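You operate a simulated robot arm through the tools that you are given. There is no shell and no other tool. Be economical: measure what you need, move in short steps, check, and stop when the job is done.

Carry out the task below with a simulated robot arm. There is one attempt and no reset: what you move stays moved.

Task
Stop the player, swap its cassette for the orange one and rewind that.
Fine: lay the old one on the table.

Only the result counts: the job must be done as asked and must still hold three seconds after the hand-in. Knocking over, shifting, dropping, spilling or breaking anything else fails it.

Robot
A 6-joint arm with a two-finger parallel gripper, fixed in place. Base frame: the origin is at the foot of the arm, x ahead of it, y to its left, z up; the work surface is at about z = -4. Readings come in mm, rad, newtons and seconds.
With the tool pointing down near the work surface it reaches from about 140 to 600 mm from the base axis. Its first joint turns from -1.152 to 1.152 rad. Payload 2.1 kg.
The TCP is the grasp point between the finger pads, 30 mm short of the fingertips. In the tool frame z runs along the fingers and y along their closing line. The gripper opens to 94 mm. The fingers are 28 mm wide and 10 mm thick; the gripper's body (50 by 96 mm) begins 55 mm behind the TCP.
Orientation is that of the tool frame in the base frame, as a unit quaternion [x, y, z, w]. With the fingers straight down and closing along the base's y, the tool's x points along the base's -x, its y along +y and its z along -z.

Tools
- The arm moves only by the tool play_rows. Its argument "targets" is a list of rows, each an object (a shift or turn left out is 0, a gripper value left out holds the last) with "grip": the gripper command, from -1 (shut) to 1 (fully open), values between in proportion; "delta_pos": the shift along the tool's x, y, z in mm, a list of three; "delta_rot": the turn, a rotation vector about the tool's x, y, z in rad, a list of three. In form: [{"grip": grip, "delta_pos": [tx, ty, tz], "delta_rot": [wx, wy, wz]}, ...]. A call has 1 to 12 rows; each row shifts and turns the commanded pose from where the row before left it, along the tool's axes as they then stand. Each row takes 0.2 s and may step no farther than 50 mm and 0.15 rad from the row before; otherwise, or with a gripper value out of range, the whole call is refused. A pose out of reach is approached as far as the arm can. The call stops where the force on the tool passes 90 N (or 10 N more than at its start, if that is more) or the arm is blocked; 0.2 s more then pass. Each finger travels about 72 mm/s and halts on what it meets, pressing with about 40 N; the grip force reading is that of the motor and also rises with nothing between the fingers. The clock runs only during rows and for 0.2 s after the last one: add rows that do not move to give the fingers time. The reply holds the time, the measured pose of the TCP, the force on the tool along the base axes, the opening and the grip force, in the units named above and with some noise, with the torque about the TCP (base axes, N m) and any sound that the robot's microphone picked up.
- Cameras (640 x 400 px; columns grow to the right, rows downward): "scene" is fixed at [21.4, -363.2, 470.1]; the picture's right is [0.96, -0.29, 0.00], its down [-0.20, -0.67, -0.71] and it looks along [0.21, 0.68, -0.70] (base axes); focal length 214 px, centre (320, 200). "wrist" rides on the gripper at [76, 14, -102] in the tool frame; the picture's right is [-0.18, 0.98, 0.00], its down [-0.75, -0.14, -0.64] and it looks along [-0.63, -0.12, 0.77] (tool axes); focal length 243 px, centre (320, 200). There is no depth. A picture from a camera that has moved, and an enlarged one, comes with that camera's place and axes in the base frame and with its lens.
- get_image(camera): a new picture of that camera. It takes no simulated time.
- close_up(camera, box): a new picture of the part [left, top, right, bottom] of that camera's present view, enlarged. It takes no simulated time.
- hand_in(): hands the job in; it is judged then, once.

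Work in short steps. Places have to be worked out from the pictures, the camera data and where the tool is seen: move nearer, look again, correct. Check each grasp and each placing, and mend what went wrong. You have 120 turns and 76 pictures in all, those below and enlarged ones among them. Open the gripper and draw the arm clear of the work before you hand the job in, unless the task says otherwise; then end with one line.

The tools are called after "Request:" by a JSON object that holds its "op" and its "data". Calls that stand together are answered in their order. play_rows: Moves the arm, as the interface text tells. Its arguments: {"type":"object","properties":{"targets":{"type":"array"}},"required":["targets"]} The other tools are called the same way: get_image (camera) takes a picture; close_up (camera, box) takes an enlarged picture of a part of a camera's view; hand_in () hands the job in.

At the start:

```text
t: 0.0
position: [283.3, -31.4, 326.0]
orientation: [0.0, 1.0, 0.0, 0.0]
wrist_force: [-0.9, -0.7, -0.4]
ft_torque: [0.01, 0.03, -0.02]
grip_width: 94.2
gripper_force: 0.1
```

scene: 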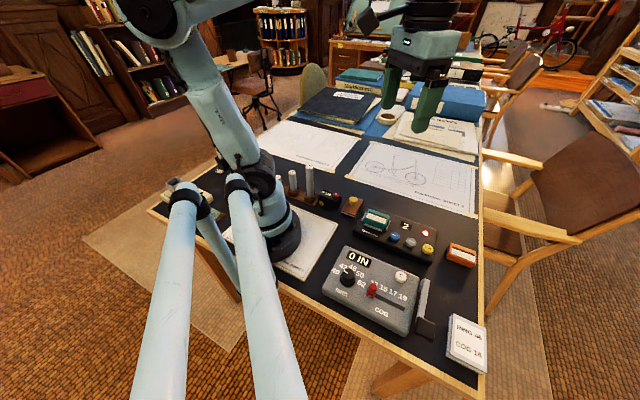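
wrist: 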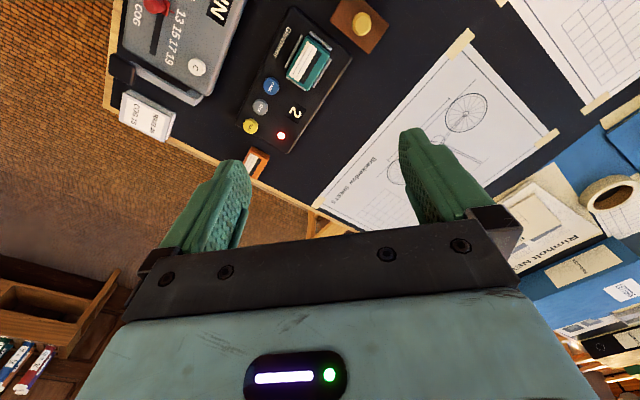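

The player seems to be the dark box with a teal cassette and coloured buttons; the orange cassette stands to its right. I look closer at both.

Request:
{"op": "close_up", "data": {"camera": "scene", "box": [340, 190, 500, 290]}}

Request:
{"op": "close_up", "data": {"camera": "wrist", "box": [220, 0, 380, 190]}}

```text
4.00 times, centred on (420, 240) of scene
camera zoom: at [21.4, -363.2, 470.1], right [0.96, -0.29, 0.0], down [-0.2, -0.67, -0.71], along [0.21, 0.68, -0.7], focal length 858 px, centre (-80, 40)
```

zoom: 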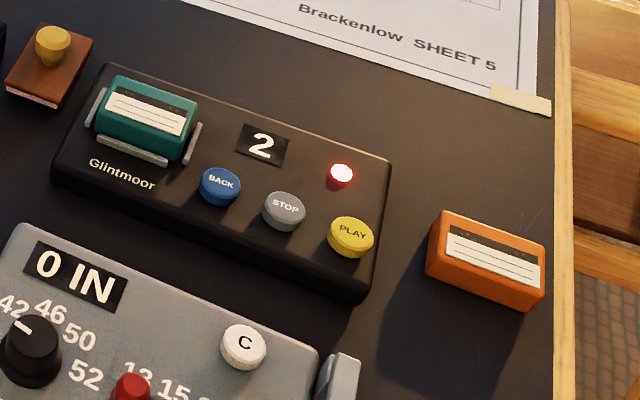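

```text
2.11 times, centred on (300, 95) of wrist
camera zoom: at [206.4, -17.8, 429.1], right [0.18, 0.98, 0.0], down [0.75, -0.14, 0.64], along [0.63, -0.12, -0.77], focal length 511 px, centre (362, 421)
```

zoom: 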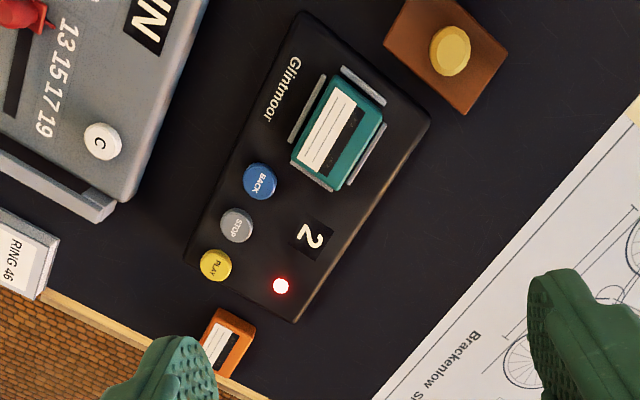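

From two views, STOP is near (325,-139,29), the row of buttons runs along (0.7,-0.7), and the orange cassette is near (432,-197). I move nearer for a better look.

Request:
{"op": "play_rows", "data": {"targets": [{"grip": 1, "delta_pos": [14.5, -17.2, 36.5]}, {"delta_pos": [14.5, -17.2, 36.5]}, {"delta_pos": [14.5, -17.2, 36.5]}, {"delta_pos": [14.5, -17.2, 36.5]}, {}]}}

Request:
{"op": "get_image", "data": {"camera": "wrist"}}

```text
t: 1.2
position: [225.0, -100.7, 179.1]
orientation: [0.001, 1.0, -0.002, 0.0]
wrist_force: [0.1, -0.2, -0.7]
ft_torque: [0.01, 0.02, 0.0]
grip_width: 94.3
gripper_force: 0.2
```

```text
71 pictures are left
camera wrist: at [148.7, -87.6, 282.1], right [0.18, 0.98, 0.0], down [0.75, -0.14, 0.64], along [0.63, -0.12, -0.77], focal length 243 px, centre (320, 200)
```

wrist: 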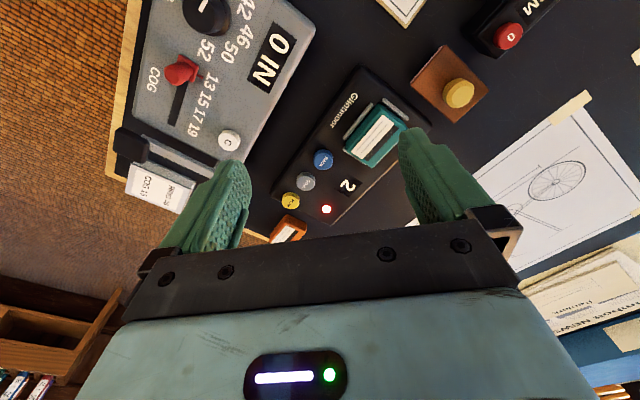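

Request:
{"op": "close_up", "data": {"camera": "wrist", "box": [240, 60, 440, 250]}}

```text
2.11 times, centred on (340, 155) of wrist
camera zoom: at [148.7, -87.6, 282.1], right [0.18, 0.98, 0.0], down [0.75, -0.14, 0.64], along [0.63, -0.12, -0.77], focal length 511 px, centre (278, 295)
```

zoom: 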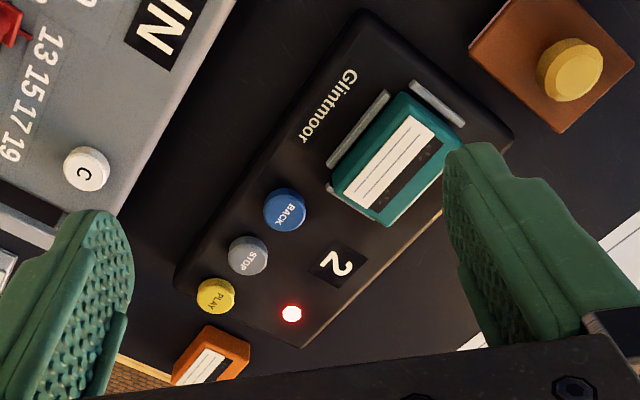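

STOP triangulates to about (323,-139,29), consistent across views. I go above it, close the fingers and turn so the finger width runs along the button row.

Request:
{"op": "play_rows", "data": {"targets": [{"grip": -1, "delta_pos": [-32.7, -12.7, 20]}, {"delta_pos": [-32.7, -12.7, 20]}, {"delta_pos": [-32.7, -12.7, 20]}, {"delta_rot": [0, 0, 0.131]}, {"delta_rot": [0, 0, 0.131]}, {"delta_rot": [0, 0, 0.131]}, {"delta_rot": [0, 0, 0.131]}, {"delta_rot": [0, 0, 0.131]}, {"delta_rot": [0, 0, 0.131]}, {}]}}

Request:
{"op": "get_image", "data": {"camera": "wrist"}}

Request:
{"op": "close_up", "data": {"camera": "scene", "box": [340, 170, 500, 270]}}

```text
t: 3.4
position: [323.4, -138.2, 120.0]
orientation: [0.385, 0.923, 0.0, 0.0]
wrist_force: [0.5, 0.2, 0.2]
ft_torque: [-0.01, -0.01, 0.02]
grip_width: 0.0
gripper_force: 33.3
```

```text
69 pictures are left
camera wrist: at [279.4, -75.1, 222.7], right [0.83, 0.56, 0.0], down [0.43, -0.63, 0.64], along [0.36, -0.53, -0.77], focal length 243 px, centre (320, 200)
```

wrist: 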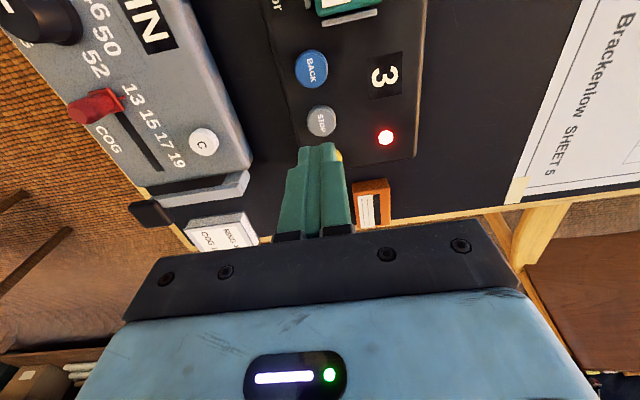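

```text
4.00 times, centred on (420, 220) of scene
camera zoom: at [21.4, -363.2, 470.1], right [0.96, -0.29, 0.0], down [-0.2, -0.67, -0.71], along [0.21, 0.68, -0.7], focal length 858 px, centre (-80, 120)
```

zoom: 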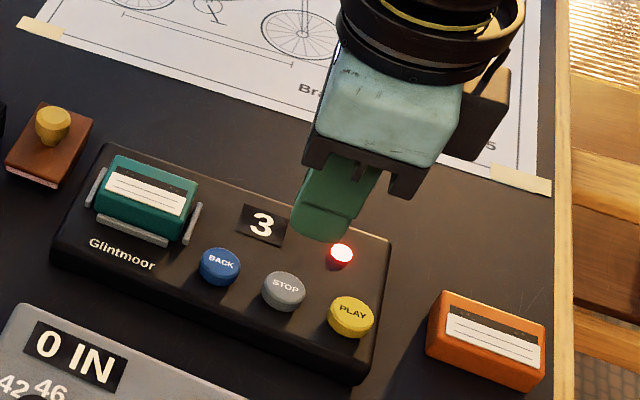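

Counter runs (3), so it is playing. STOP is right below the tool; I descend to just above it and press in small steps.

Request:
{"op": "play_rows", "data": {"targets": [{"delta_pos": [0, 0, 25]}, {"delta_pos": [0, 0, 25]}, {"delta_pos": [0, 0, 5]}, {"delta_pos": [0, 0, 3]}, {}]}}

Request:
{"op": "close_up", "data": {"camera": "scene", "box": [360, 190, 480, 265]}}

```text
t: 4.6
position: [321.7, -139.2, 61.6]
orientation: [0.383, 0.924, 0.0, 0.001]
wrist_force: [0.3, 0.3, 0.1]
ft_torque: [-0.01, 0.0, -0.01]
grip_width: 0.0
gripper_force: 32.8
```

```text
5.33 times, centred on (420, 228) of scene
camera zoom: at [21.4, -363.2, 470.1], right [0.96, -0.29, 0.0], down [-0.2, -0.67, -0.71], along [0.21, 0.68, -0.7], focal length 1144 px, centre (-213, 53)
```

zoom: 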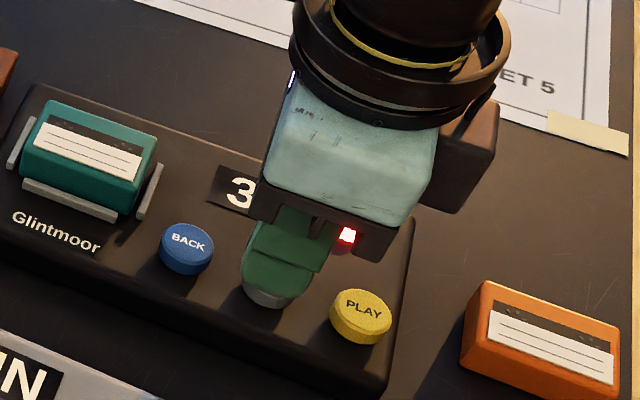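

The fingertips are just above STOP; I press in 1.5 mm steps.

Request:
{"op": "play_rows", "data": {"targets": [{"delta_pos": [0, 0, 1.5]}, {"delta_pos": [0, 0, 1.5]}, {"delta_pos": [0, 0, 1.5]}, {}]}}

Request:
{"op": "close_up", "data": {"camera": "scene", "box": [360, 190, 480, 265]}}

```text
t: 5.6
position: [322.8, -138.9, 57.4]
orientation: [0.384, 0.923, -0.002, 0.0]
wrist_force: [-4.3, -0.9, 7.3]
ft_torque: [0.01, 0.18, 0.03]
grip_width: 0.0
gripper_force: 32.5
heard: click
```

```text
5.33 times, centred on (420, 228) of scene
camera zoom: at [21.4, -363.2, 470.2], right [0.96, -0.29, 0.0], down [-0.2, -0.67, -0.71], along [0.21, 0.68, -0.7], focal length 1144 px, centre (-213, 53)
```

zoom: 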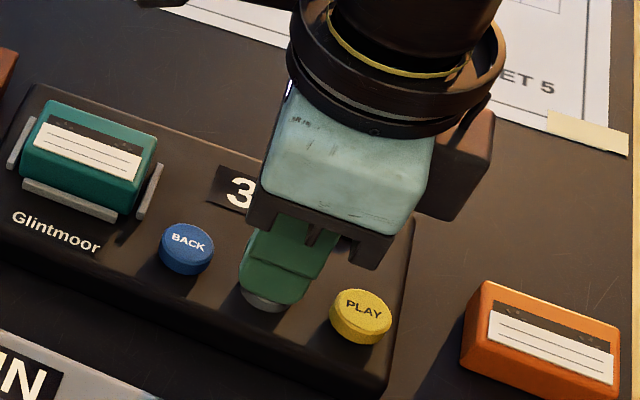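

A click was heard and the lamp seems off. I lift, check, and move over the old cassette at about (271,-51), opening on the way.

Request:
{"op": "play_rows", "data": {"targets": [{"delta_pos": [0, 0, -30]}, {"delta_pos": [0, 0, -40]}, {"grip": 1, "delta_pos": [33, 8.5, 0]}, {"delta_pos": [33, 8.5, 0]}, {"delta_pos": [33, 8.5, 0]}, {}, {}]}}

Request:
{"op": "get_image", "data": {"camera": "wrist"}}

Request:
{"op": "close_up", "data": {"camera": "scene", "box": [340, 190, 460, 265]}}

```text
t: 7.2
position: [272.1, -50.6, 128.8]
orientation: [0.383, 0.924, -0.001, 0.001]
wrist_force: [0.0, 0.1, -0.8]
ft_torque: [-0.01, 0.0, 0.0]
grip_width: 93.8
gripper_force: 0.0
```

```text
65 pictures are left
camera wrist: at [228.7, 12.5, 232.6], right [0.83, 0.56, 0.0], down [0.43, -0.63, 0.64], along [0.36, -0.53, -0.77], focal length 243 px, centre (320, 200)
```

wrist: 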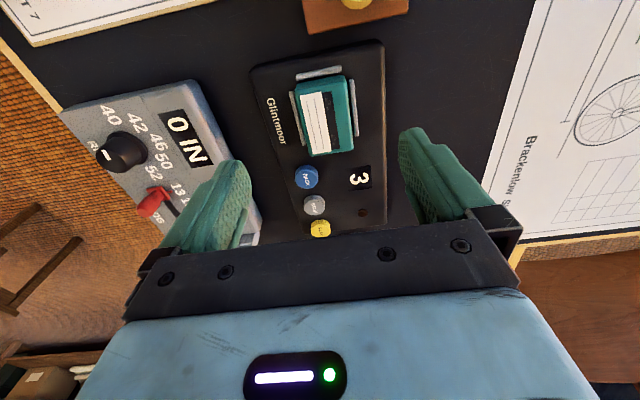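

```text
5.33 times, centred on (400, 228) of scene
camera zoom: at [21.4, -363.2, 470.1], right [0.96, -0.29, 0.0], down [-0.2, -0.67, -0.71], along [0.21, 0.68, -0.7], focal length 1144 px, centre (-107, 53)
```

zoom: 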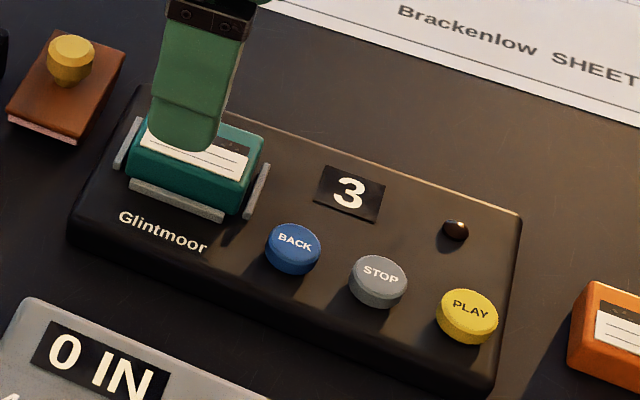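

Lamp off: stopped. Now a close look at the old cassette and its rails.

Request:
{"op": "close_up", "data": {"camera": "wrist", "box": [240, 40, 400, 180]}}

Request:
{"op": "close_up", "data": {"camera": "scene", "box": [350, 200, 400, 240]}}

```text
2.86 times, centred on (320, 110) of wrist
camera zoom: at [228.7, 12.5, 232.6], right [0.83, 0.56, 0.0], down [0.43, -0.63, 0.64], along [0.36, -0.53, -0.77], focal length 693 px, centre (320, 457)
```

zoom: 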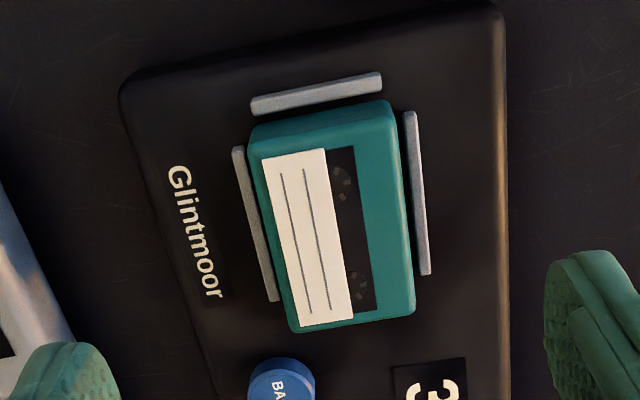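

```text
10.00 times, centred on (375, 220) of scene
camera zoom: at [21.4, -363.2, 470.1], right [0.96, -0.29, 0.0], down [-0.2, -0.67, -0.71], along [0.21, 0.68, -0.7], focal length 2145 px, centre (-230, 0)
```

zoom: 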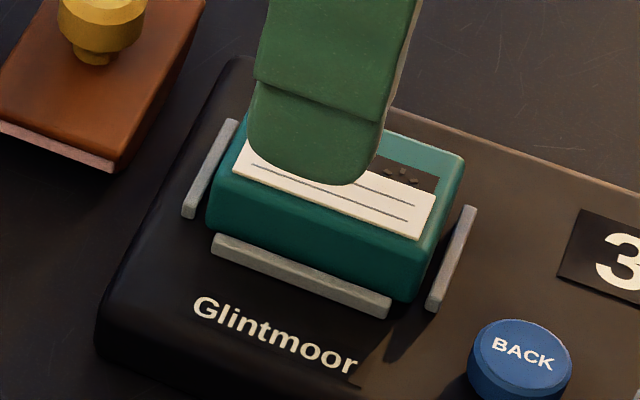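

The old cassette is centred near (275.5,-49), aligned at 45°, top z≈42, rails to z≈23. I narrow the opening to ~66 mm and descend so the tips stop just above the rails.

Request:
{"op": "play_rows", "data": {"targets": [{"grip": 0.4, "delta_pos": [-1.5, 3.3, 0]}, {}, {"delta_pos": [0, 0, 30]}, {"delta_pos": [0, 0, 30]}, {"delta_pos": [0, 0, 11]}, {}]}}

Request:
{"op": "get_image", "data": {"camera": "wrist"}}

Request:
{"op": "close_up", "data": {"camera": "scene", "box": [340, 190, 420, 250]}}

```text
t: 8.6
position: [275.8, -50.8, 55.7]
orientation: [0.384, 0.924, 0.0, 0.001]
wrist_force: [0.1, 0.6, -0.1]
ft_torque: [0.01, 0.01, 0.03]
grip_width: 65.8
gripper_force: 0.0
```

```text
61 pictures are left
camera wrist: at [231.0, 13.1, 159.4], right [0.83, 0.56, 0.0], down [0.43, -0.63, 0.64], along [0.36, -0.53, -0.77], focal length 243 px, centre (320, 200)
```

wrist: 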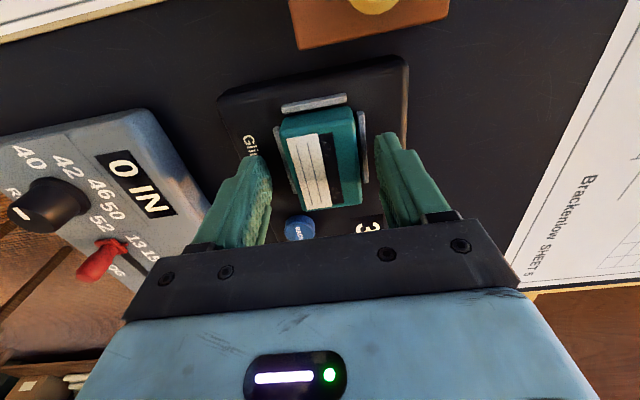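

```text
6.67 times, centred on (380, 220) of scene
camera zoom: at [21.4, -363.2, 470.1], right [0.96, -0.29, 0.0], down [-0.2, -0.67, -0.71], along [0.21, 0.68, -0.7], focal length 1430 px, centre (-80, 67)
```

zoom: 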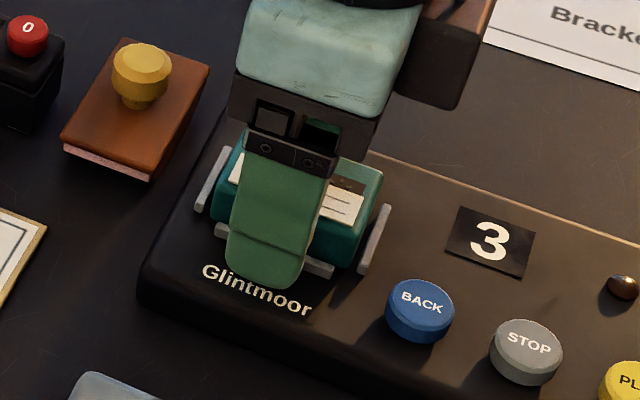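

Aligned. I lift 3 mm for clearance over the rails and close.

Request:
{"op": "play_rows", "data": {"targets": [{"delta_pos": [0, 0, -3]}, {"grip": -1}, {}, {}, {}]}}

Request:
{"op": "get_image", "data": {"camera": "wrist"}}

```text
t: 9.8
position: [274.1, -48.6, 59.7]
orientation: [0.384, 0.923, 0.0, 0.001]
wrist_force: [0.7, 0.6, -0.6]
ft_torque: [0.0, -0.01, -0.01]
grip_width: 38.6
gripper_force: 40.0
```

```text
59 pictures are left
camera wrist: at [230.9, 13.6, 163.2], right [0.83, 0.56, 0.0], down [0.43, -0.63, 0.64], along [0.36, -0.53, -0.77], focal length 243 px, centre (320, 200)
```

wrist: 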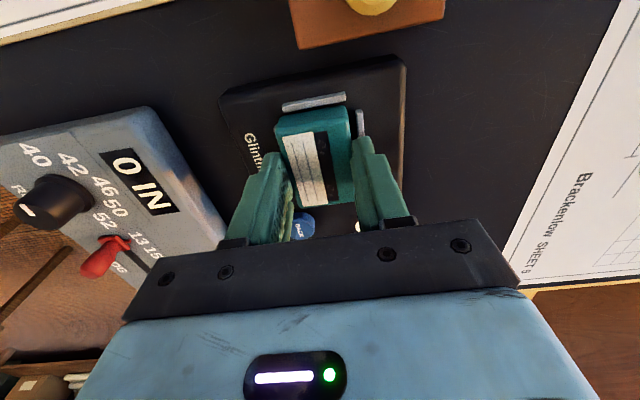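

Held at 38.6 mm. I lift straight up and carry it to the free strip behind the player, around (361,15).

Request:
{"op": "play_rows", "data": {"targets": [{"delta_pos": [0, 0, -15]}, {"delta_pos": [0, 0, -25]}, {"delta_pos": [0, 0, -30]}, {"delta_pos": [-5, 35.6, 0]}, {"delta_pos": [-5, 35.6, 0]}, {"delta_pos": [-5, 35.6, 0]}, {}]}}

Request:
{"op": "get_image", "data": {"camera": "wrist"}}

Request:
{"op": "close_up", "data": {"camera": "scene", "box": [320, 140, 480, 260]}}

```text
t: 11.4
position: [361.2, 15.4, 130.2]
orientation: [0.384, 0.923, 0.0, 0.0]
wrist_force: [0.5, -0.5, -1.4]
ft_torque: [0.0, 0.02, 0.03]
grip_width: 38.9
gripper_force: 40.3
```

```text
58 pictures are left
camera wrist: at [317.8, 78.6, 233.6], right [0.83, 0.56, 0.0], down [0.43, -0.63, 0.64], along [0.36, -0.53, -0.77], focal length 243 px, centre (320, 200)
```

wrist: 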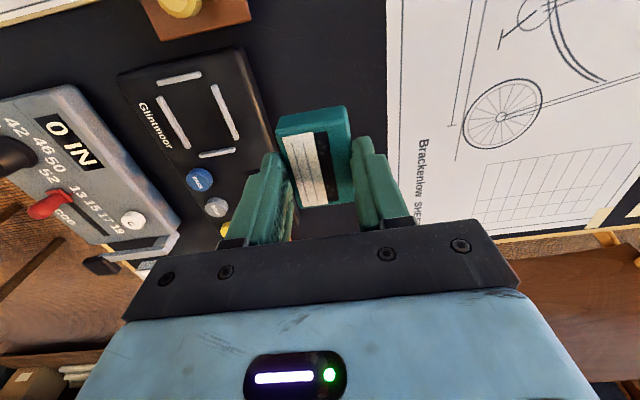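

```text
3.33 times, centred on (400, 200) of scene
camera zoom: at [21.4, -363.2, 470.1], right [0.96, -0.29, 0.0], down [-0.2, -0.67, -0.71], along [0.21, 0.68, -0.7], focal length 715 px, centre (53, 200)
```

zoom: 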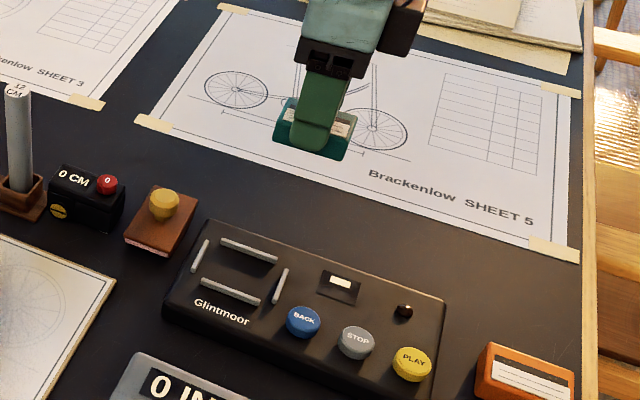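

The slot is empty and the strip below is clear on both sides. I lower toward the table.

Request:
{"op": "play_rows", "data": {"targets": [{"delta_pos": [0, 0, 30]}, {"delta_pos": [0, 0, 30]}, {"delta_pos": [0, 0, 20]}, {}]}}

Request:
{"op": "close_up", "data": {"camera": "scene", "box": [360, 150, 460, 220]}}

```text
t: 12.4
position: [360.8, 15.8, 48.6]
orientation: [0.384, 0.923, 0.0, 0.001]
wrist_force: [-0.1, 0.0, -0.7]
ft_torque: [-0.03, -0.02, 0.02]
grip_width: 38.9
gripper_force: 39.9
```

```text
5.71 times, centred on (410, 185) of scene
camera zoom: at [21.4, -363.2, 470.1], right [0.96, -0.29, 0.0], down [-0.2, -0.67, -0.71], along [0.21, 0.68, -0.7], focal length 1226 px, centre (-194, 286)
```

zoom: 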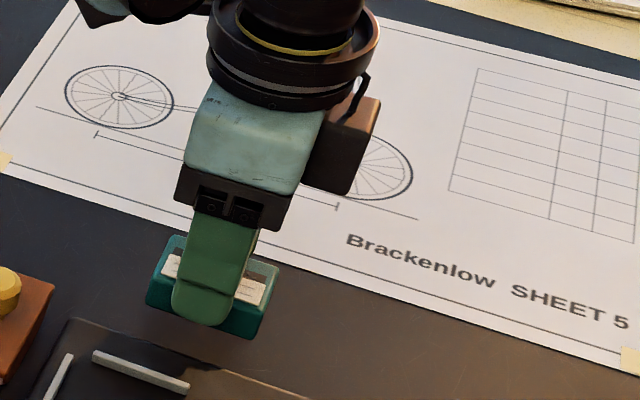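

Request:
{"op": "play_rows", "data": {"targets": [{"delta_pos": [0, 0, 4]}, {"delta_pos": [0, 0, 2]}, {"delta_pos": [0, 0, 2]}, {}]}}

```text
t: 13.4
position: [361.0, 16.0, 41.6]
orientation: [0.384, 0.923, -0.001, 0.001]
wrist_force: [0.2, 0.4, -1.0]
ft_torque: [0.02, 0.04, -0.01]
grip_width: 38.8
gripper_force: 39.8
```

No contact yet (z 41.6); I continue in small steps.

Request:
{"op": "play_rows", "data": {"targets": [{"delta_pos": [0, 0, 1.5]}, {"delta_pos": [0, 0, 1.5]}, {}]}}

Request:
{"op": "close_up", "data": {"camera": "scene", "box": [360, 160, 420, 220]}}

```text
t: 14.2
position: [360.7, 14.2, 38.4]
orientation: [0.383, 0.924, 0.0, 0.001]
wrist_force: [-0.5, 0.2, -1.2]
ft_torque: [0.0, 0.0, 0.0]
grip_width: 38.8
gripper_force: 40.1
```

```text
6.67 times, centred on (390, 190) of scene
camera zoom: at [21.4, -363.2, 470.1], right [0.96, -0.29, 0.0], down [-0.2, -0.67, -0.71], along [0.21, 0.68, -0.7], focal length 1430 px, centre (-147, 267)
```

zoom: 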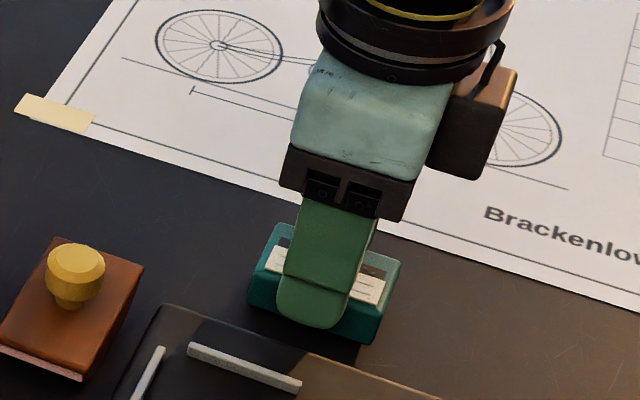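

Request:
{"op": "play_rows", "data": {"targets": [{"delta_pos": [0, 0, 1.2]}, {"delta_pos": [0, 0, 1.2]}, {}]}}

```text
t: 15.0
position: [359.7, 15.4, 36.2]
orientation: [0.383, 0.924, -0.001, 0.002]
wrist_force: [0.2, -0.8, 0.4]
ft_torque: [0.0, 0.02, 0.01]
grip_width: 39.0
gripper_force: 39.6
```

Force is just starting to change; another small step or two.

Request:
{"op": "play_rows", "data": {"targets": [{"delta_pos": [0, 0, 1]}, {"delta_pos": [0, 0, 1]}, {}]}}

```text
t: 15.8
position: [361.5, 15.3, 34.2]
orientation: [0.384, 0.923, -0.002, 0.001]
wrist_force: [-0.1, -7.4, 32.2]
ft_torque: [-0.22, 0.01, 0.0]
grip_width: 38.8
gripper_force: 39.5
```

Contact (32 N). I relax 1 mm, open and rise.

Request:
{"op": "play_rows", "data": {"targets": [{"delta_pos": [0, 0, -1]}, {"grip": 0.3}, {}, {}, {"delta_pos": [0, 0, -30]}, {"delta_pos": [0, 0, -40]}, {"delta_pos": [0, 0, -40]}, {}]}}

Request:
{"op": "close_up", "data": {"camera": "scene", "box": [340, 150, 500, 290]}}

```text
t: 17.6
position: [360.7, 15.7, 143.8]
orientation: [0.384, 0.923, -0.001, 0.001]
wrist_force: [-0.1, -0.9, 0.2]
ft_torque: [0.0, 0.0, 0.03]
grip_width: 61.1
gripper_force: 0.0
```

```text
2.86 times, centred on (420, 220) of scene
camera zoom: at [21.4, -363.2, 470.1], right [0.96, -0.29, 0.0], down [-0.2, -0.67, -0.71], along [0.21, 0.68, -0.7], focal length 613 px, centre (34, 143)
```

zoom: 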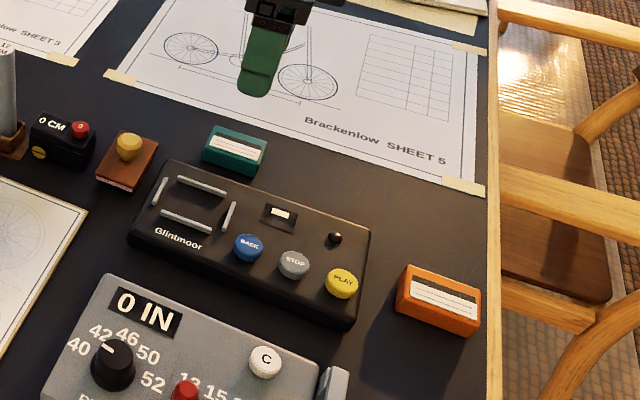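

The old cassette rests flat on the table. Now over to the orange one.

Request:
{"op": "play_rows", "data": {"targets": [{"delta_pos": [-38.9, -19.1, 0]}, {"delta_pos": [-38.9, -19.1, 0]}, {"delta_pos": [-38.9, -19.1, 0]}, {"delta_pos": [-38.9, -19.1, 0]}, {"delta_pos": [-38.9, -19.1, 0]}, {}]}}

Request:
{"op": "get_image", "data": {"camera": "wrist"}}

Request:
{"op": "close_up", "data": {"camera": "scene", "box": [420, 220, 500, 290]}}

```text
t: 19.0
position: [430.4, -191.2, 144.5]
orientation: [0.382, 0.924, 0.0, 0.001]
wrist_force: [0.1, 1.3, 0.2]
ft_torque: [0.0, 0.0, 0.01]
grip_width: 61.3
gripper_force: 0.0
```

```text
53 pictures are left
camera wrist: at [386.0, -128.7, 247.4], right [0.83, 0.56, 0.0], down [0.43, -0.63, 0.64], along [0.36, -0.53, -0.77], focal length 243 px, centre (320, 200)
```

wrist: 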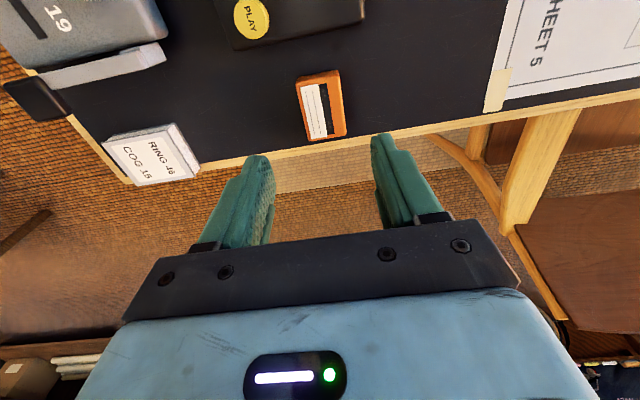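

```text
5.71 times, centred on (460, 255) of scene
camera zoom: at [21.4, -363.2, 470.1], right [0.96, -0.29, 0.0], down [-0.2, -0.67, -0.71], along [0.21, 0.68, -0.7], focal length 1226 px, centre (-480, -114)
```

zoom: 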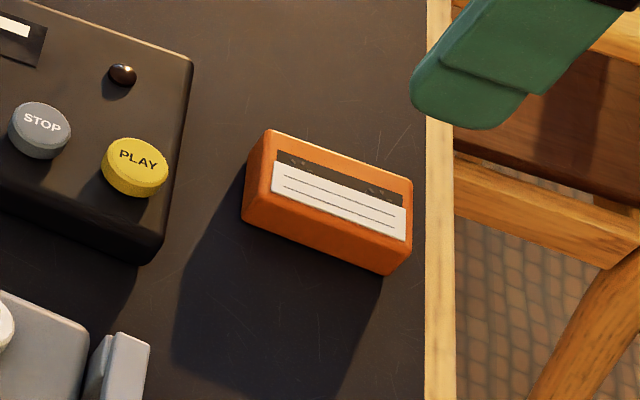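

Request:
{"op": "close_up", "data": {"camera": "wrist", "box": [280, 60, 360, 150]}}

```text
4.44 times, centred on (320, 105) of wrist
camera zoom: at [386.0, -128.7, 247.4], right [0.83, 0.56, 0.0], down [0.43, -0.63, 0.64], along [0.36, -0.53, -0.77], focal length 1078 px, centre (320, 622)
```

zoom: 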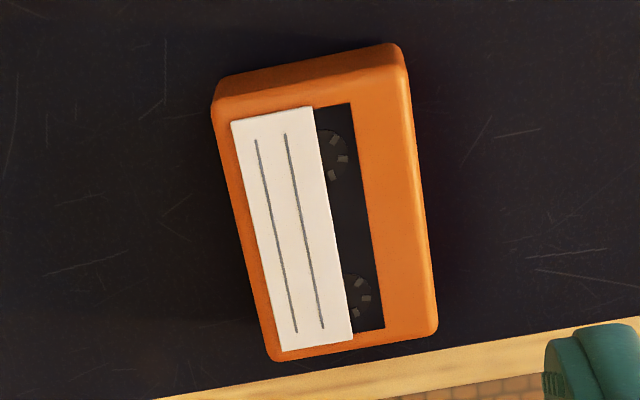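

The orange cassette is aligned the same way, centred near (434,-194). I shift, descend partway and check.

Request:
{"op": "play_rows", "data": {"targets": [{"delta_pos": [-5.4, -1, 0]}, {"delta_pos": [0, 0, 40]}, {"delta_pos": [0, 0, 40]}, {}]}}

Request:
{"op": "get_image", "data": {"camera": "wrist"}}

Request:
{"op": "close_up", "data": {"camera": "scene", "box": [420, 220, 500, 280]}}

```text
t: 20.0
position: [433.4, -194.0, 63.5]
orientation: [0.383, 0.924, -0.001, 0.001]
wrist_force: [-1.3, 0.2, 0.5]
ft_torque: [-0.04, 0.0, -0.03]
grip_width: 61.0
gripper_force: 0.1
```

```text
50 pictures are left
camera wrist: at [390.4, -131.6, 166.9], right [0.83, 0.56, 0.0], down [0.43, -0.63, 0.64], along [0.36, -0.53, -0.77], focal length 243 px, centre (320, 200)
```

wrist: 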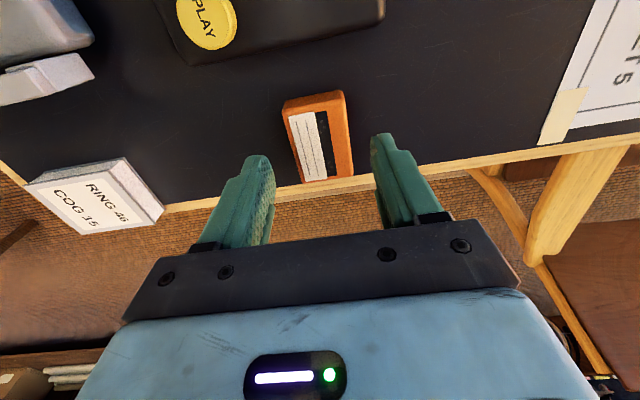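

```text
6.67 times, centred on (460, 250) of scene
camera zoom: at [21.4, -363.2, 470.1], right [0.96, -0.29, 0.0], down [-0.2, -0.67, -0.71], along [0.21, 0.68, -0.7], focal length 1430 px, centre (-613, -133)
```

zoom: 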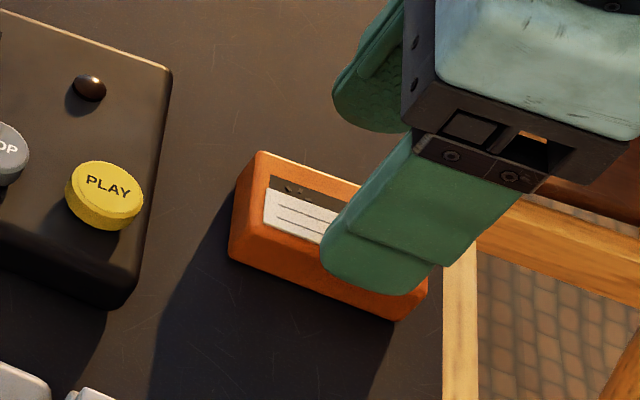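

Good alignment. Descend to the same relative grip height (TCP ≈36).

Request:
{"op": "play_rows", "data": {"targets": [{"delta_pos": [0, 0, 20]}, {"delta_pos": [0, 0, 9]}, {}]}}

Request:
{"op": "get_image", "data": {"camera": "wrist"}}

```text
t: 20.8
position: [434.1, -194.1, 35.9]
orientation: [0.383, 0.924, -0.001, 0.001]
wrist_force: [-1.0, -0.8, -0.3]
ft_torque: [0.02, 0.04, 0.0]
grip_width: 61.2
gripper_force: 0.1
```

```text
48 pictures are left
camera wrist: at [390.4, -131.8, 139.1], right [0.83, 0.56, 0.0], down [0.43, -0.63, 0.64], along [0.36, -0.53, -0.77], focal length 243 px, centre (320, 200)
```

wrist: 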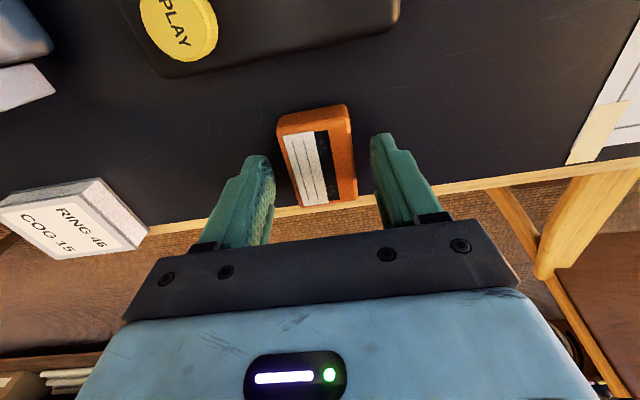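

Request:
{"op": "play_rows", "data": {"targets": [{"grip": -1}, {}, {}, {}]}}

Request:
{"op": "close_up", "data": {"camera": "wrist", "box": [240, 80, 400, 220]}}

```text
t: 21.8
position: [435.0, -194.1, 36.3]
orientation: [0.383, 0.924, -0.001, 0.001]
wrist_force: [0.2, -0.6, -0.1]
ft_torque: [0.02, -0.03, -0.01]
grip_width: 38.8
gripper_force: 40.3
```

```text
2.86 times, centred on (320, 150) of wrist
camera zoom: at [390.4, -131.7, 139.3], right [0.83, 0.56, 0.0], down [0.43, -0.63, 0.64], along [0.36, -0.53, -0.77], focal length 693 px, centre (320, 343)
```

zoom: 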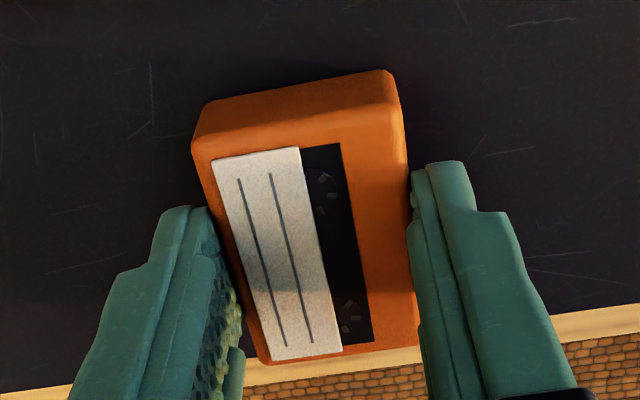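

Gripped at 38.8 mm. Lift and carry back to above the slot.

Request:
{"op": "play_rows", "data": {"targets": [{"delta_pos": [0, 0, -15]}, {"delta_pos": [0, 0, -40]}, {"delta_pos": [0, 0, -39]}, {"delta_pos": [43, -2.1, 0]}, {"delta_pos": [43, -2.1, 0]}, {"delta_pos": [43, -2.1, 0]}, {"delta_pos": [43, -2.1, 0]}, {"delta_pos": [42.9, -2, 0]}, {}, {"delta_pos": [0, 0, 45]}, {}]}}

Request:
{"op": "close_up", "data": {"camera": "wrist", "box": [240, 80, 400, 220]}}

Request:
{"op": "close_up", "data": {"camera": "scene", "box": [340, 180, 420, 240]}}

```text
t: 24.2
position: [275.2, -47.0, 82.7]
orientation: [0.384, 0.923, 0.0, 0.0]
wrist_force: [0.6, 0.8, 0.6]
ft_torque: [0.01, 0.02, 0.0]
grip_width: 38.7
gripper_force: 40.2
```

```text
2.86 times, centred on (320, 150) of wrist
camera zoom: at [229.7, 15.8, 186.2], right [0.83, 0.56, 0.0], down [0.43, -0.63, 0.64], along [0.36, -0.53, -0.77], focal length 693 px, centre (320, 343)
```

zoom: 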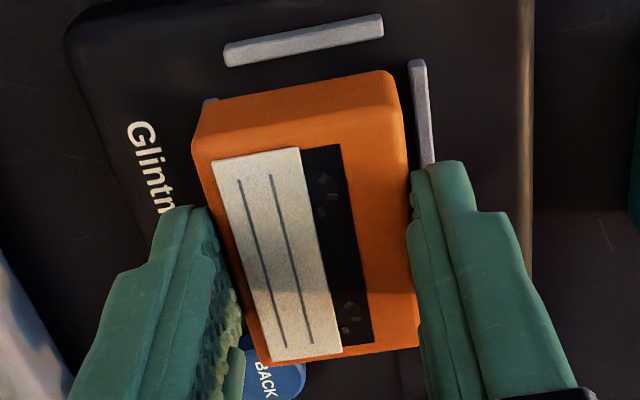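

```text
6.67 times, centred on (380, 210) of scene
camera zoom: at [21.4, -363.2, 470.1], right [0.96, -0.29, 0.0], down [-0.2, -0.67, -0.71], along [0.21, 0.68, -0.7], focal length 1430 px, centre (-80, 133)
```

zoom: 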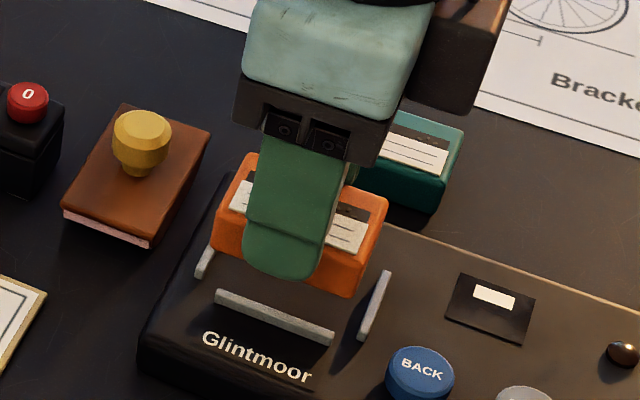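

Aligned over the slot as far as seen. I lower to just above the rails and look.

Request:
{"op": "play_rows", "data": {"targets": [{"delta_pos": [0, 0, 17]}, {}]}}

Request:
{"op": "close_up", "data": {"camera": "wrist", "box": [240, 80, 400, 220]}}

Request:
{"op": "close_up", "data": {"camera": "scene", "box": [350, 190, 410, 240]}}

```text
t: 24.8
position: [274.6, -46.7, 65.1]
orientation: [0.384, 0.924, 0.0, 0.001]
wrist_force: [-0.7, -0.4, -1.8]
ft_torque: [-0.01, -0.01, 0.0]
grip_width: 38.9
gripper_force: 40.4
```

```text
2.86 times, centred on (320, 150) of wrist
camera zoom: at [231.0, 16.3, 169.3], right [0.83, 0.56, 0.0], down [0.43, -0.63, 0.64], along [0.36, -0.53, -0.77], focal length 693 px, centre (320, 343)
```

zoom: 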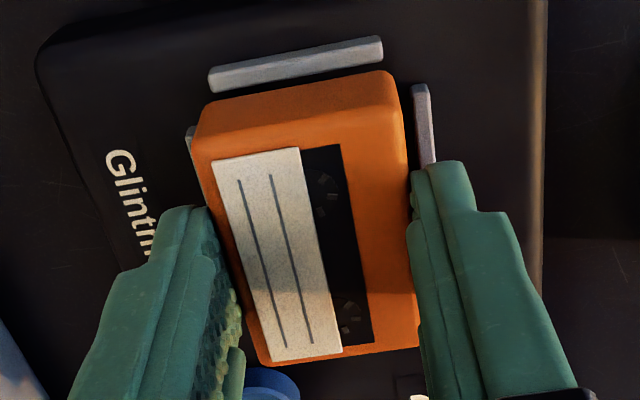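

```text
8.00 times, centred on (380, 215) of scene
camera zoom: at [21.4, -363.2, 470.1], right [0.96, -0.29, 0.0], down [-0.2, -0.67, -0.71], along [0.21, 0.68, -0.7], focal length 1716 px, centre (-160, 80)
```

zoom: 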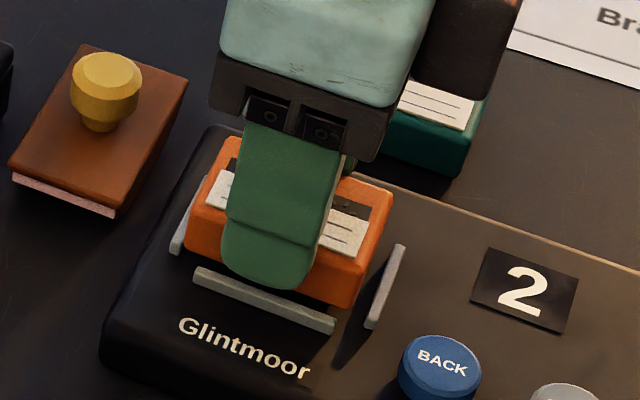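

The camera pose says I'm ~2.5 mm too far in +y versus the teal grasp pose, which agrees with the uneven rail gaps. I correct and look again.

Request:
{"op": "play_rows", "data": {"targets": [{"delta_pos": [-1.8, -1.8, 0]}, {}]}}

Request:
{"op": "close_up", "data": {"camera": "wrist", "box": [240, 80, 400, 220]}}

Request:
{"op": "close_up", "data": {"camera": "scene", "box": [350, 190, 410, 240]}}

```text
t: 25.4
position: [273.7, -49.7, 65.8]
orientation: [0.385, 0.923, 0.0, 0.001]
wrist_force: [0.5, -0.2, -0.7]
ft_torque: [0.01, -0.02, 0.0]
grip_width: 38.9
gripper_force: 40.0
```

```text
2.86 times, centred on (320, 150) of wrist
camera zoom: at [230.6, 12.8, 169.8], right [0.83, 0.56, 0.0], down [0.43, -0.63, 0.64], along [0.36, -0.53, -0.77], focal length 693 px, centre (320, 343)
```

zoom: 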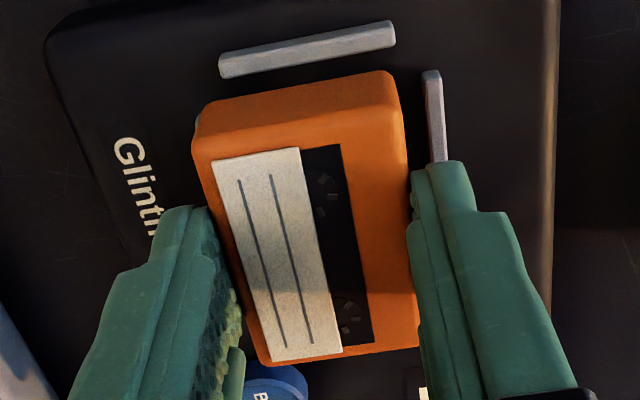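

```text
8.00 times, centred on (380, 215) of scene
camera zoom: at [21.4, -363.2, 470.1], right [0.96, -0.29, 0.0], down [-0.2, -0.67, -0.71], along [0.21, 0.68, -0.7], focal length 1716 px, centre (-160, 80)
```

zoom: 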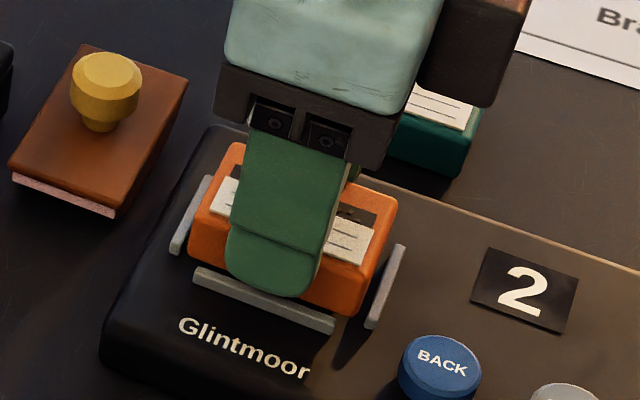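

Now it's centred between the rails. I lower in small steps.

Request:
{"op": "play_rows", "data": {"targets": [{"delta_pos": [0, 0, 2]}, {"delta_pos": [0, 0, 2]}, {"delta_pos": [0, 0, 1]}, {}]}}

Request:
{"op": "close_up", "data": {"camera": "scene", "box": [350, 190, 410, 240]}}

```text
t: 26.4
position: [274.6, -50.2, 63.2]
orientation: [0.385, 0.923, 0.001, 0.001]
wrist_force: [2.8, 12.6, 31.4]
ft_torque: [-0.06, 0.3, -0.12]
grip_width: 39.4
gripper_force: 40.4
```

```text
8.00 times, centred on (380, 215) of scene
camera zoom: at [21.3, -363.2, 470.2], right [0.96, -0.29, 0.0], down [-0.2, -0.67, -0.71], along [0.21, 0.68, -0.7], focal length 1716 px, centre (-160, 80)
```

zoom: 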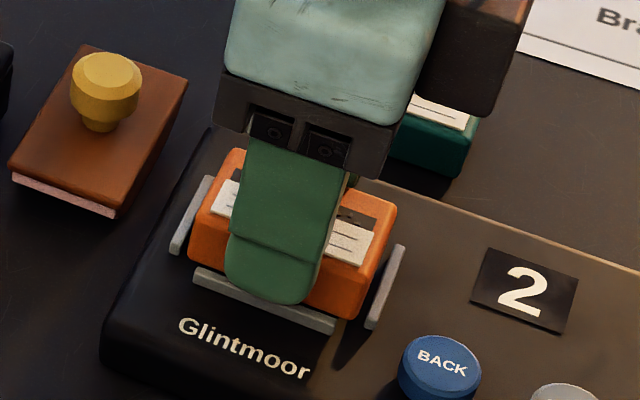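

The reaction (mostly +y) says it's riding a rail at the front/right. I lift 3 mm, shift back about 1 mm and retry.

Request:
{"op": "play_rows", "data": {"targets": [{"delta_pos": [0, 0, -3]}, {"delta_pos": [0.7, 1.3, 0]}, {"delta_pos": [0, 0, 1.5]}, {"delta_pos": [0, 0, 1.5]}, {}]}}

Request:
{"op": "close_up", "data": {"camera": "wrist", "box": [240, 80, 400, 220]}}

```text
t: 27.6
position: [275.2, -49.2, 63.5]
orientation: [0.384, 0.923, -0.001, 0.001]
wrist_force: [-2.1, 2.2, 31.7]
ft_torque: [-0.42, 0.51, -0.07]
grip_width: 39.1
gripper_force: 40.4
```

```text
2.86 times, centred on (320, 150) of wrist
camera zoom: at [230.8, 12.8, 166.1], right [0.83, 0.56, 0.0], down [0.43, -0.63, 0.64], along [0.36, -0.53, -0.77], focal length 693 px, centre (320, 343)
```

zoom: 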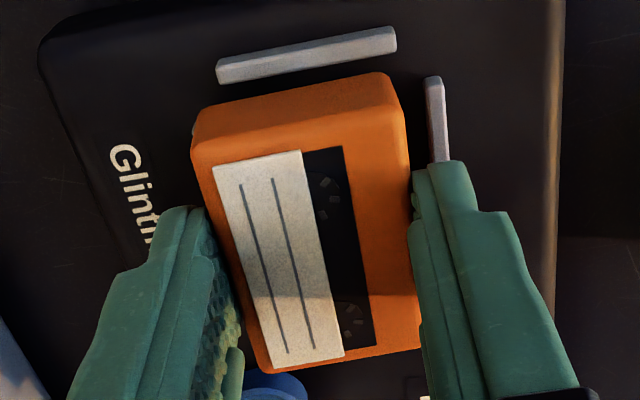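

Torque puts the contact on the front long edge, so it still needs to go back (perpendicular). Lift, shift 1.5 mm, retry.

Request:
{"op": "play_rows", "data": {"targets": [{"delta_pos": [0, 0, -3]}, {"delta_pos": [0, 1.5, 0]}, {}, {"delta_pos": [0, 0, 1.5]}, {"delta_pos": [0, 0, 1.5]}, {}]}}

Request:
{"op": "close_up", "data": {"camera": "wrist", "box": [240, 80, 400, 220]}}

```text
t: 29.0
position: [275.2, -48.5, 62.6]
orientation: [0.383, 0.924, -0.001, 0.0]
wrist_force: [-0.2, 0.0, -0.4]
ft_torque: [0.02, -0.02, 0.02]
grip_width: 39.2
gripper_force: 39.8
```

```text
2.86 times, centred on (320, 150) of wrist
camera zoom: at [232.2, 13.5, 166.1], right [0.83, 0.56, 0.0], down [0.43, -0.63, 0.64], along [0.36, -0.53, -0.77], focal length 693 px, centre (320, 343)
```

zoom: 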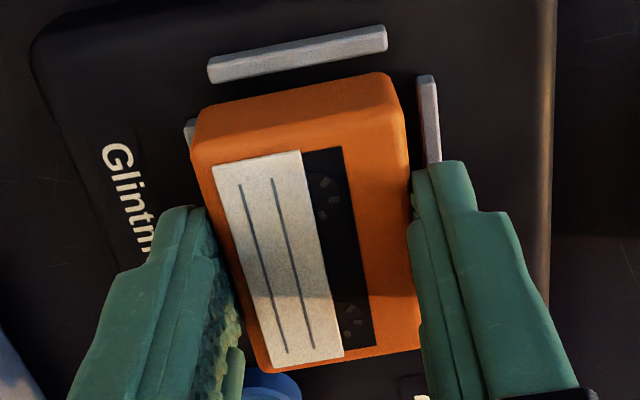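

Free now — no contact. I continue down.

Request:
{"op": "play_rows", "data": {"targets": [{"delta_pos": [0, 0, 1]}, {"delta_pos": [0, 0, 1]}, {}]}}

```text
t: 29.8
position: [275.6, -48.2, 61.3]
orientation: [0.383, 0.924, 0.0, 0.001]
wrist_force: [-0.4, -0.3, -0.4]
ft_torque: [-0.04, -0.02, 0.0]
grip_width: 38.9
gripper_force: 40.2
```

Request:
{"op": "play_rows", "data": {"targets": [{"delta_pos": [0, 0, 1]}, {"delta_pos": [0, 0, 1]}, {}]}}

Request:
{"op": "close_up", "data": {"camera": "scene", "box": [350, 190, 410, 240]}}

```text
t: 30.6
position: [275.8, -48.0, 59.8]
orientation: [0.384, 0.923, -0.001, 0.001]
wrist_force: [-0.9, 0.0, 0.0]
ft_torque: [0.03, -0.02, -0.02]
grip_width: 38.9
gripper_force: 39.7
```

```text
8.00 times, centred on (380, 215) of scene
camera zoom: at [21.4, -363.2, 470.1], right [0.96, -0.29, 0.0], down [-0.2, -0.67, -0.71], along [0.21, 0.68, -0.7], focal length 1716 px, centre (-160, 80)
```

zoom: 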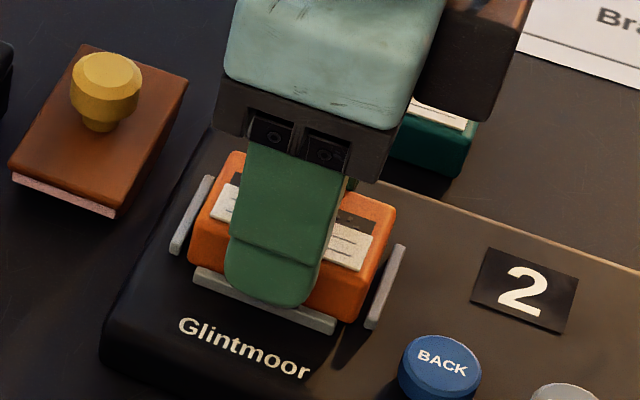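

Cassette now sits between the rails; another millimetre or so to seat it.

Request:
{"op": "play_rows", "data": {"targets": [{"delta_pos": [0, 0, 0.8]}, {"delta_pos": [0, 0, 0.8]}, {}]}}

```text
t: 31.4
position: [276.6, -49.7, 57.1]
orientation: [0.384, 0.924, 0.0, 0.001]
wrist_force: [-3.2, 0.4, 14.1]
ft_torque: [0.14, -0.09, 0.0]
grip_width: 38.7
gripper_force: 40.0
```

Seated (14 N). Release and rise.

Request:
{"op": "play_rows", "data": {"targets": [{"delta_pos": [0, 0, -0.5]}, {"grip": 0.3}, {}, {}, {"delta_pos": [0, 0, -30]}, {"delta_pos": [0, 0, -40]}, {"grip": -1}, {}, {}]}}

Request:
{"op": "close_up", "data": {"camera": "scene", "box": [340, 185, 420, 245]}}

Request:
{"op": "get_image", "data": {"camera": "wrist"}}

```text
t: 33.4
position: [277.0, -46.8, 129.1]
orientation: [0.383, 0.924, 0.0, 0.001]
wrist_force: [0.6, 0.6, -0.2]
ft_torque: [0.01, 0.01, 0.0]
grip_width: 0.1
gripper_force: 33.2
```

```text
6.67 times, centred on (380, 215) of scene
camera zoom: at [21.4, -363.2, 470.1], right [0.96, -0.29, 0.0], down [-0.2, -0.67, -0.71], along [0.21, 0.68, -0.7], focal length 1430 px, centre (-80, 100)
```

zoom: 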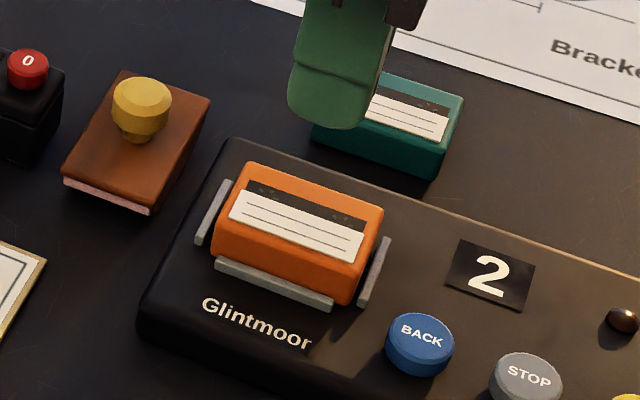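

```text
35 pictures are left
camera wrist: at [232.2, 14.9, 231.1], right [0.83, 0.56, 0.0], down [0.43, -0.63, 0.64], along [0.36, -0.53, -0.77], focal length 243 px, centre (320, 200)
```

wrist: 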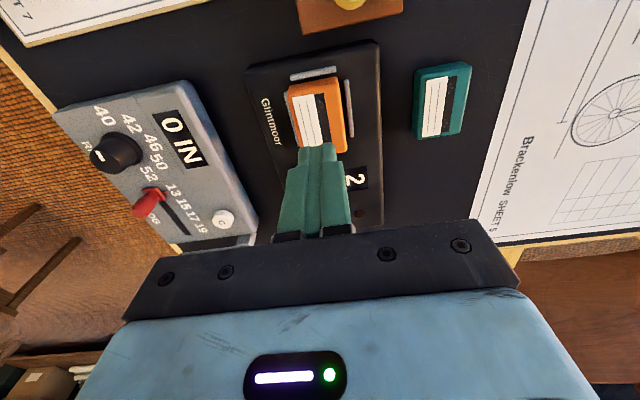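

Orange cassette is seated, counter 2. Now move over BACK at about (295.6,-112.3).

Request:
{"op": "play_rows", "data": {"targets": [{"delta_pos": [-29.5, -15.8, 0]}, {"delta_pos": [-29.5, -15.7, 0]}, {"delta_pos": [0, 0, 40]}, {"delta_pos": [0, 0, 20]}, {}]}}

Request:
{"op": "close_up", "data": {"camera": "scene", "box": [350, 190, 450, 260]}}

Request:
{"op": "close_up", "data": {"camera": "wrist", "box": [240, 50, 400, 190]}}

```text
t: 34.6
position: [296.1, -113.5, 68.4]
orientation: [0.384, 0.923, 0.0, 0.001]
wrist_force: [0.2, -1.0, 0.0]
ft_torque: [-0.02, -0.01, 0.02]
grip_width: 0.0
gripper_force: 33.7
```

```text
5.71 times, centred on (400, 225) of scene
camera zoom: at [21.4, -363.2, 470.1], right [0.96, -0.29, 0.0], down [-0.2, -0.67, -0.71], along [0.21, 0.68, -0.7], focal length 1226 px, centre (-137, 57)
```

zoom: 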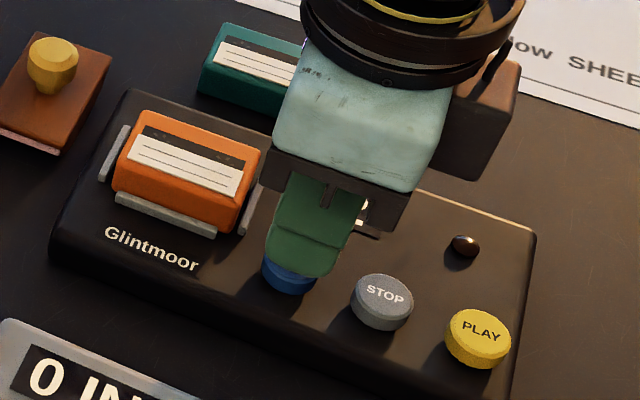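

```text
2.86 times, centred on (320, 120) of wrist
camera zoom: at [251.6, -50.6, 171.7], right [0.83, 0.56, 0.0], down [0.43, -0.63, 0.64], along [0.36, -0.53, -0.77], focal length 693 px, centre (320, 429)
```

zoom: 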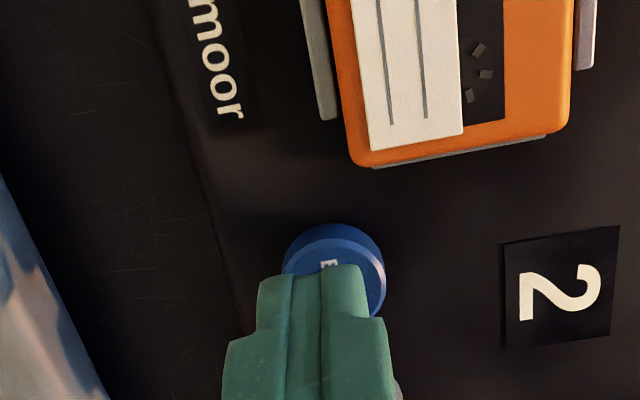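

Nearly centred; shift 2 mm and press BACK.

Request:
{"op": "play_rows", "data": {"targets": [{"delta_pos": [1, 2, 0]}, {"delta_pos": [0, 0, 7]}, {"delta_pos": [0, 0, 2]}, {"delta_pos": [0, 0, 2]}, {}]}}

Request:
{"op": "get_image", "data": {"camera": "wrist"}}

```text
t: 35.8
position: [296.1, -111.8, 58.3]
orientation: [0.384, 0.923, 0.0, 0.001]
wrist_force: [-0.1, -3.1, 8.9]
ft_torque: [-0.07, 0.02, 0.02]
grip_width: 0.1
gripper_force: 32.8
heard: click
```

```text
32 pictures are left
camera wrist: at [252.1, -48.7, 160.2], right [0.83, 0.56, 0.0], down [0.43, -0.63, 0.64], along [0.36, -0.53, -0.77], focal length 243 px, centre (320, 200)
```

wrist: 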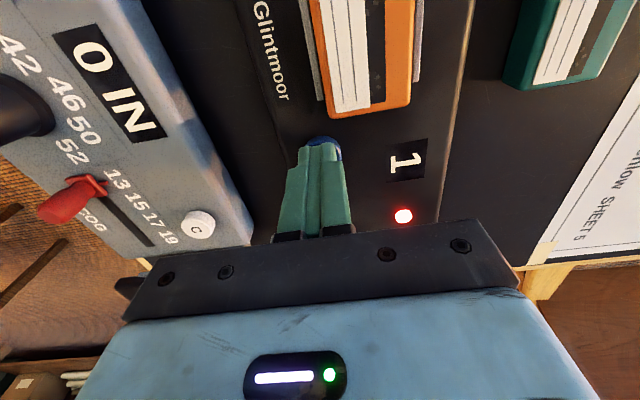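

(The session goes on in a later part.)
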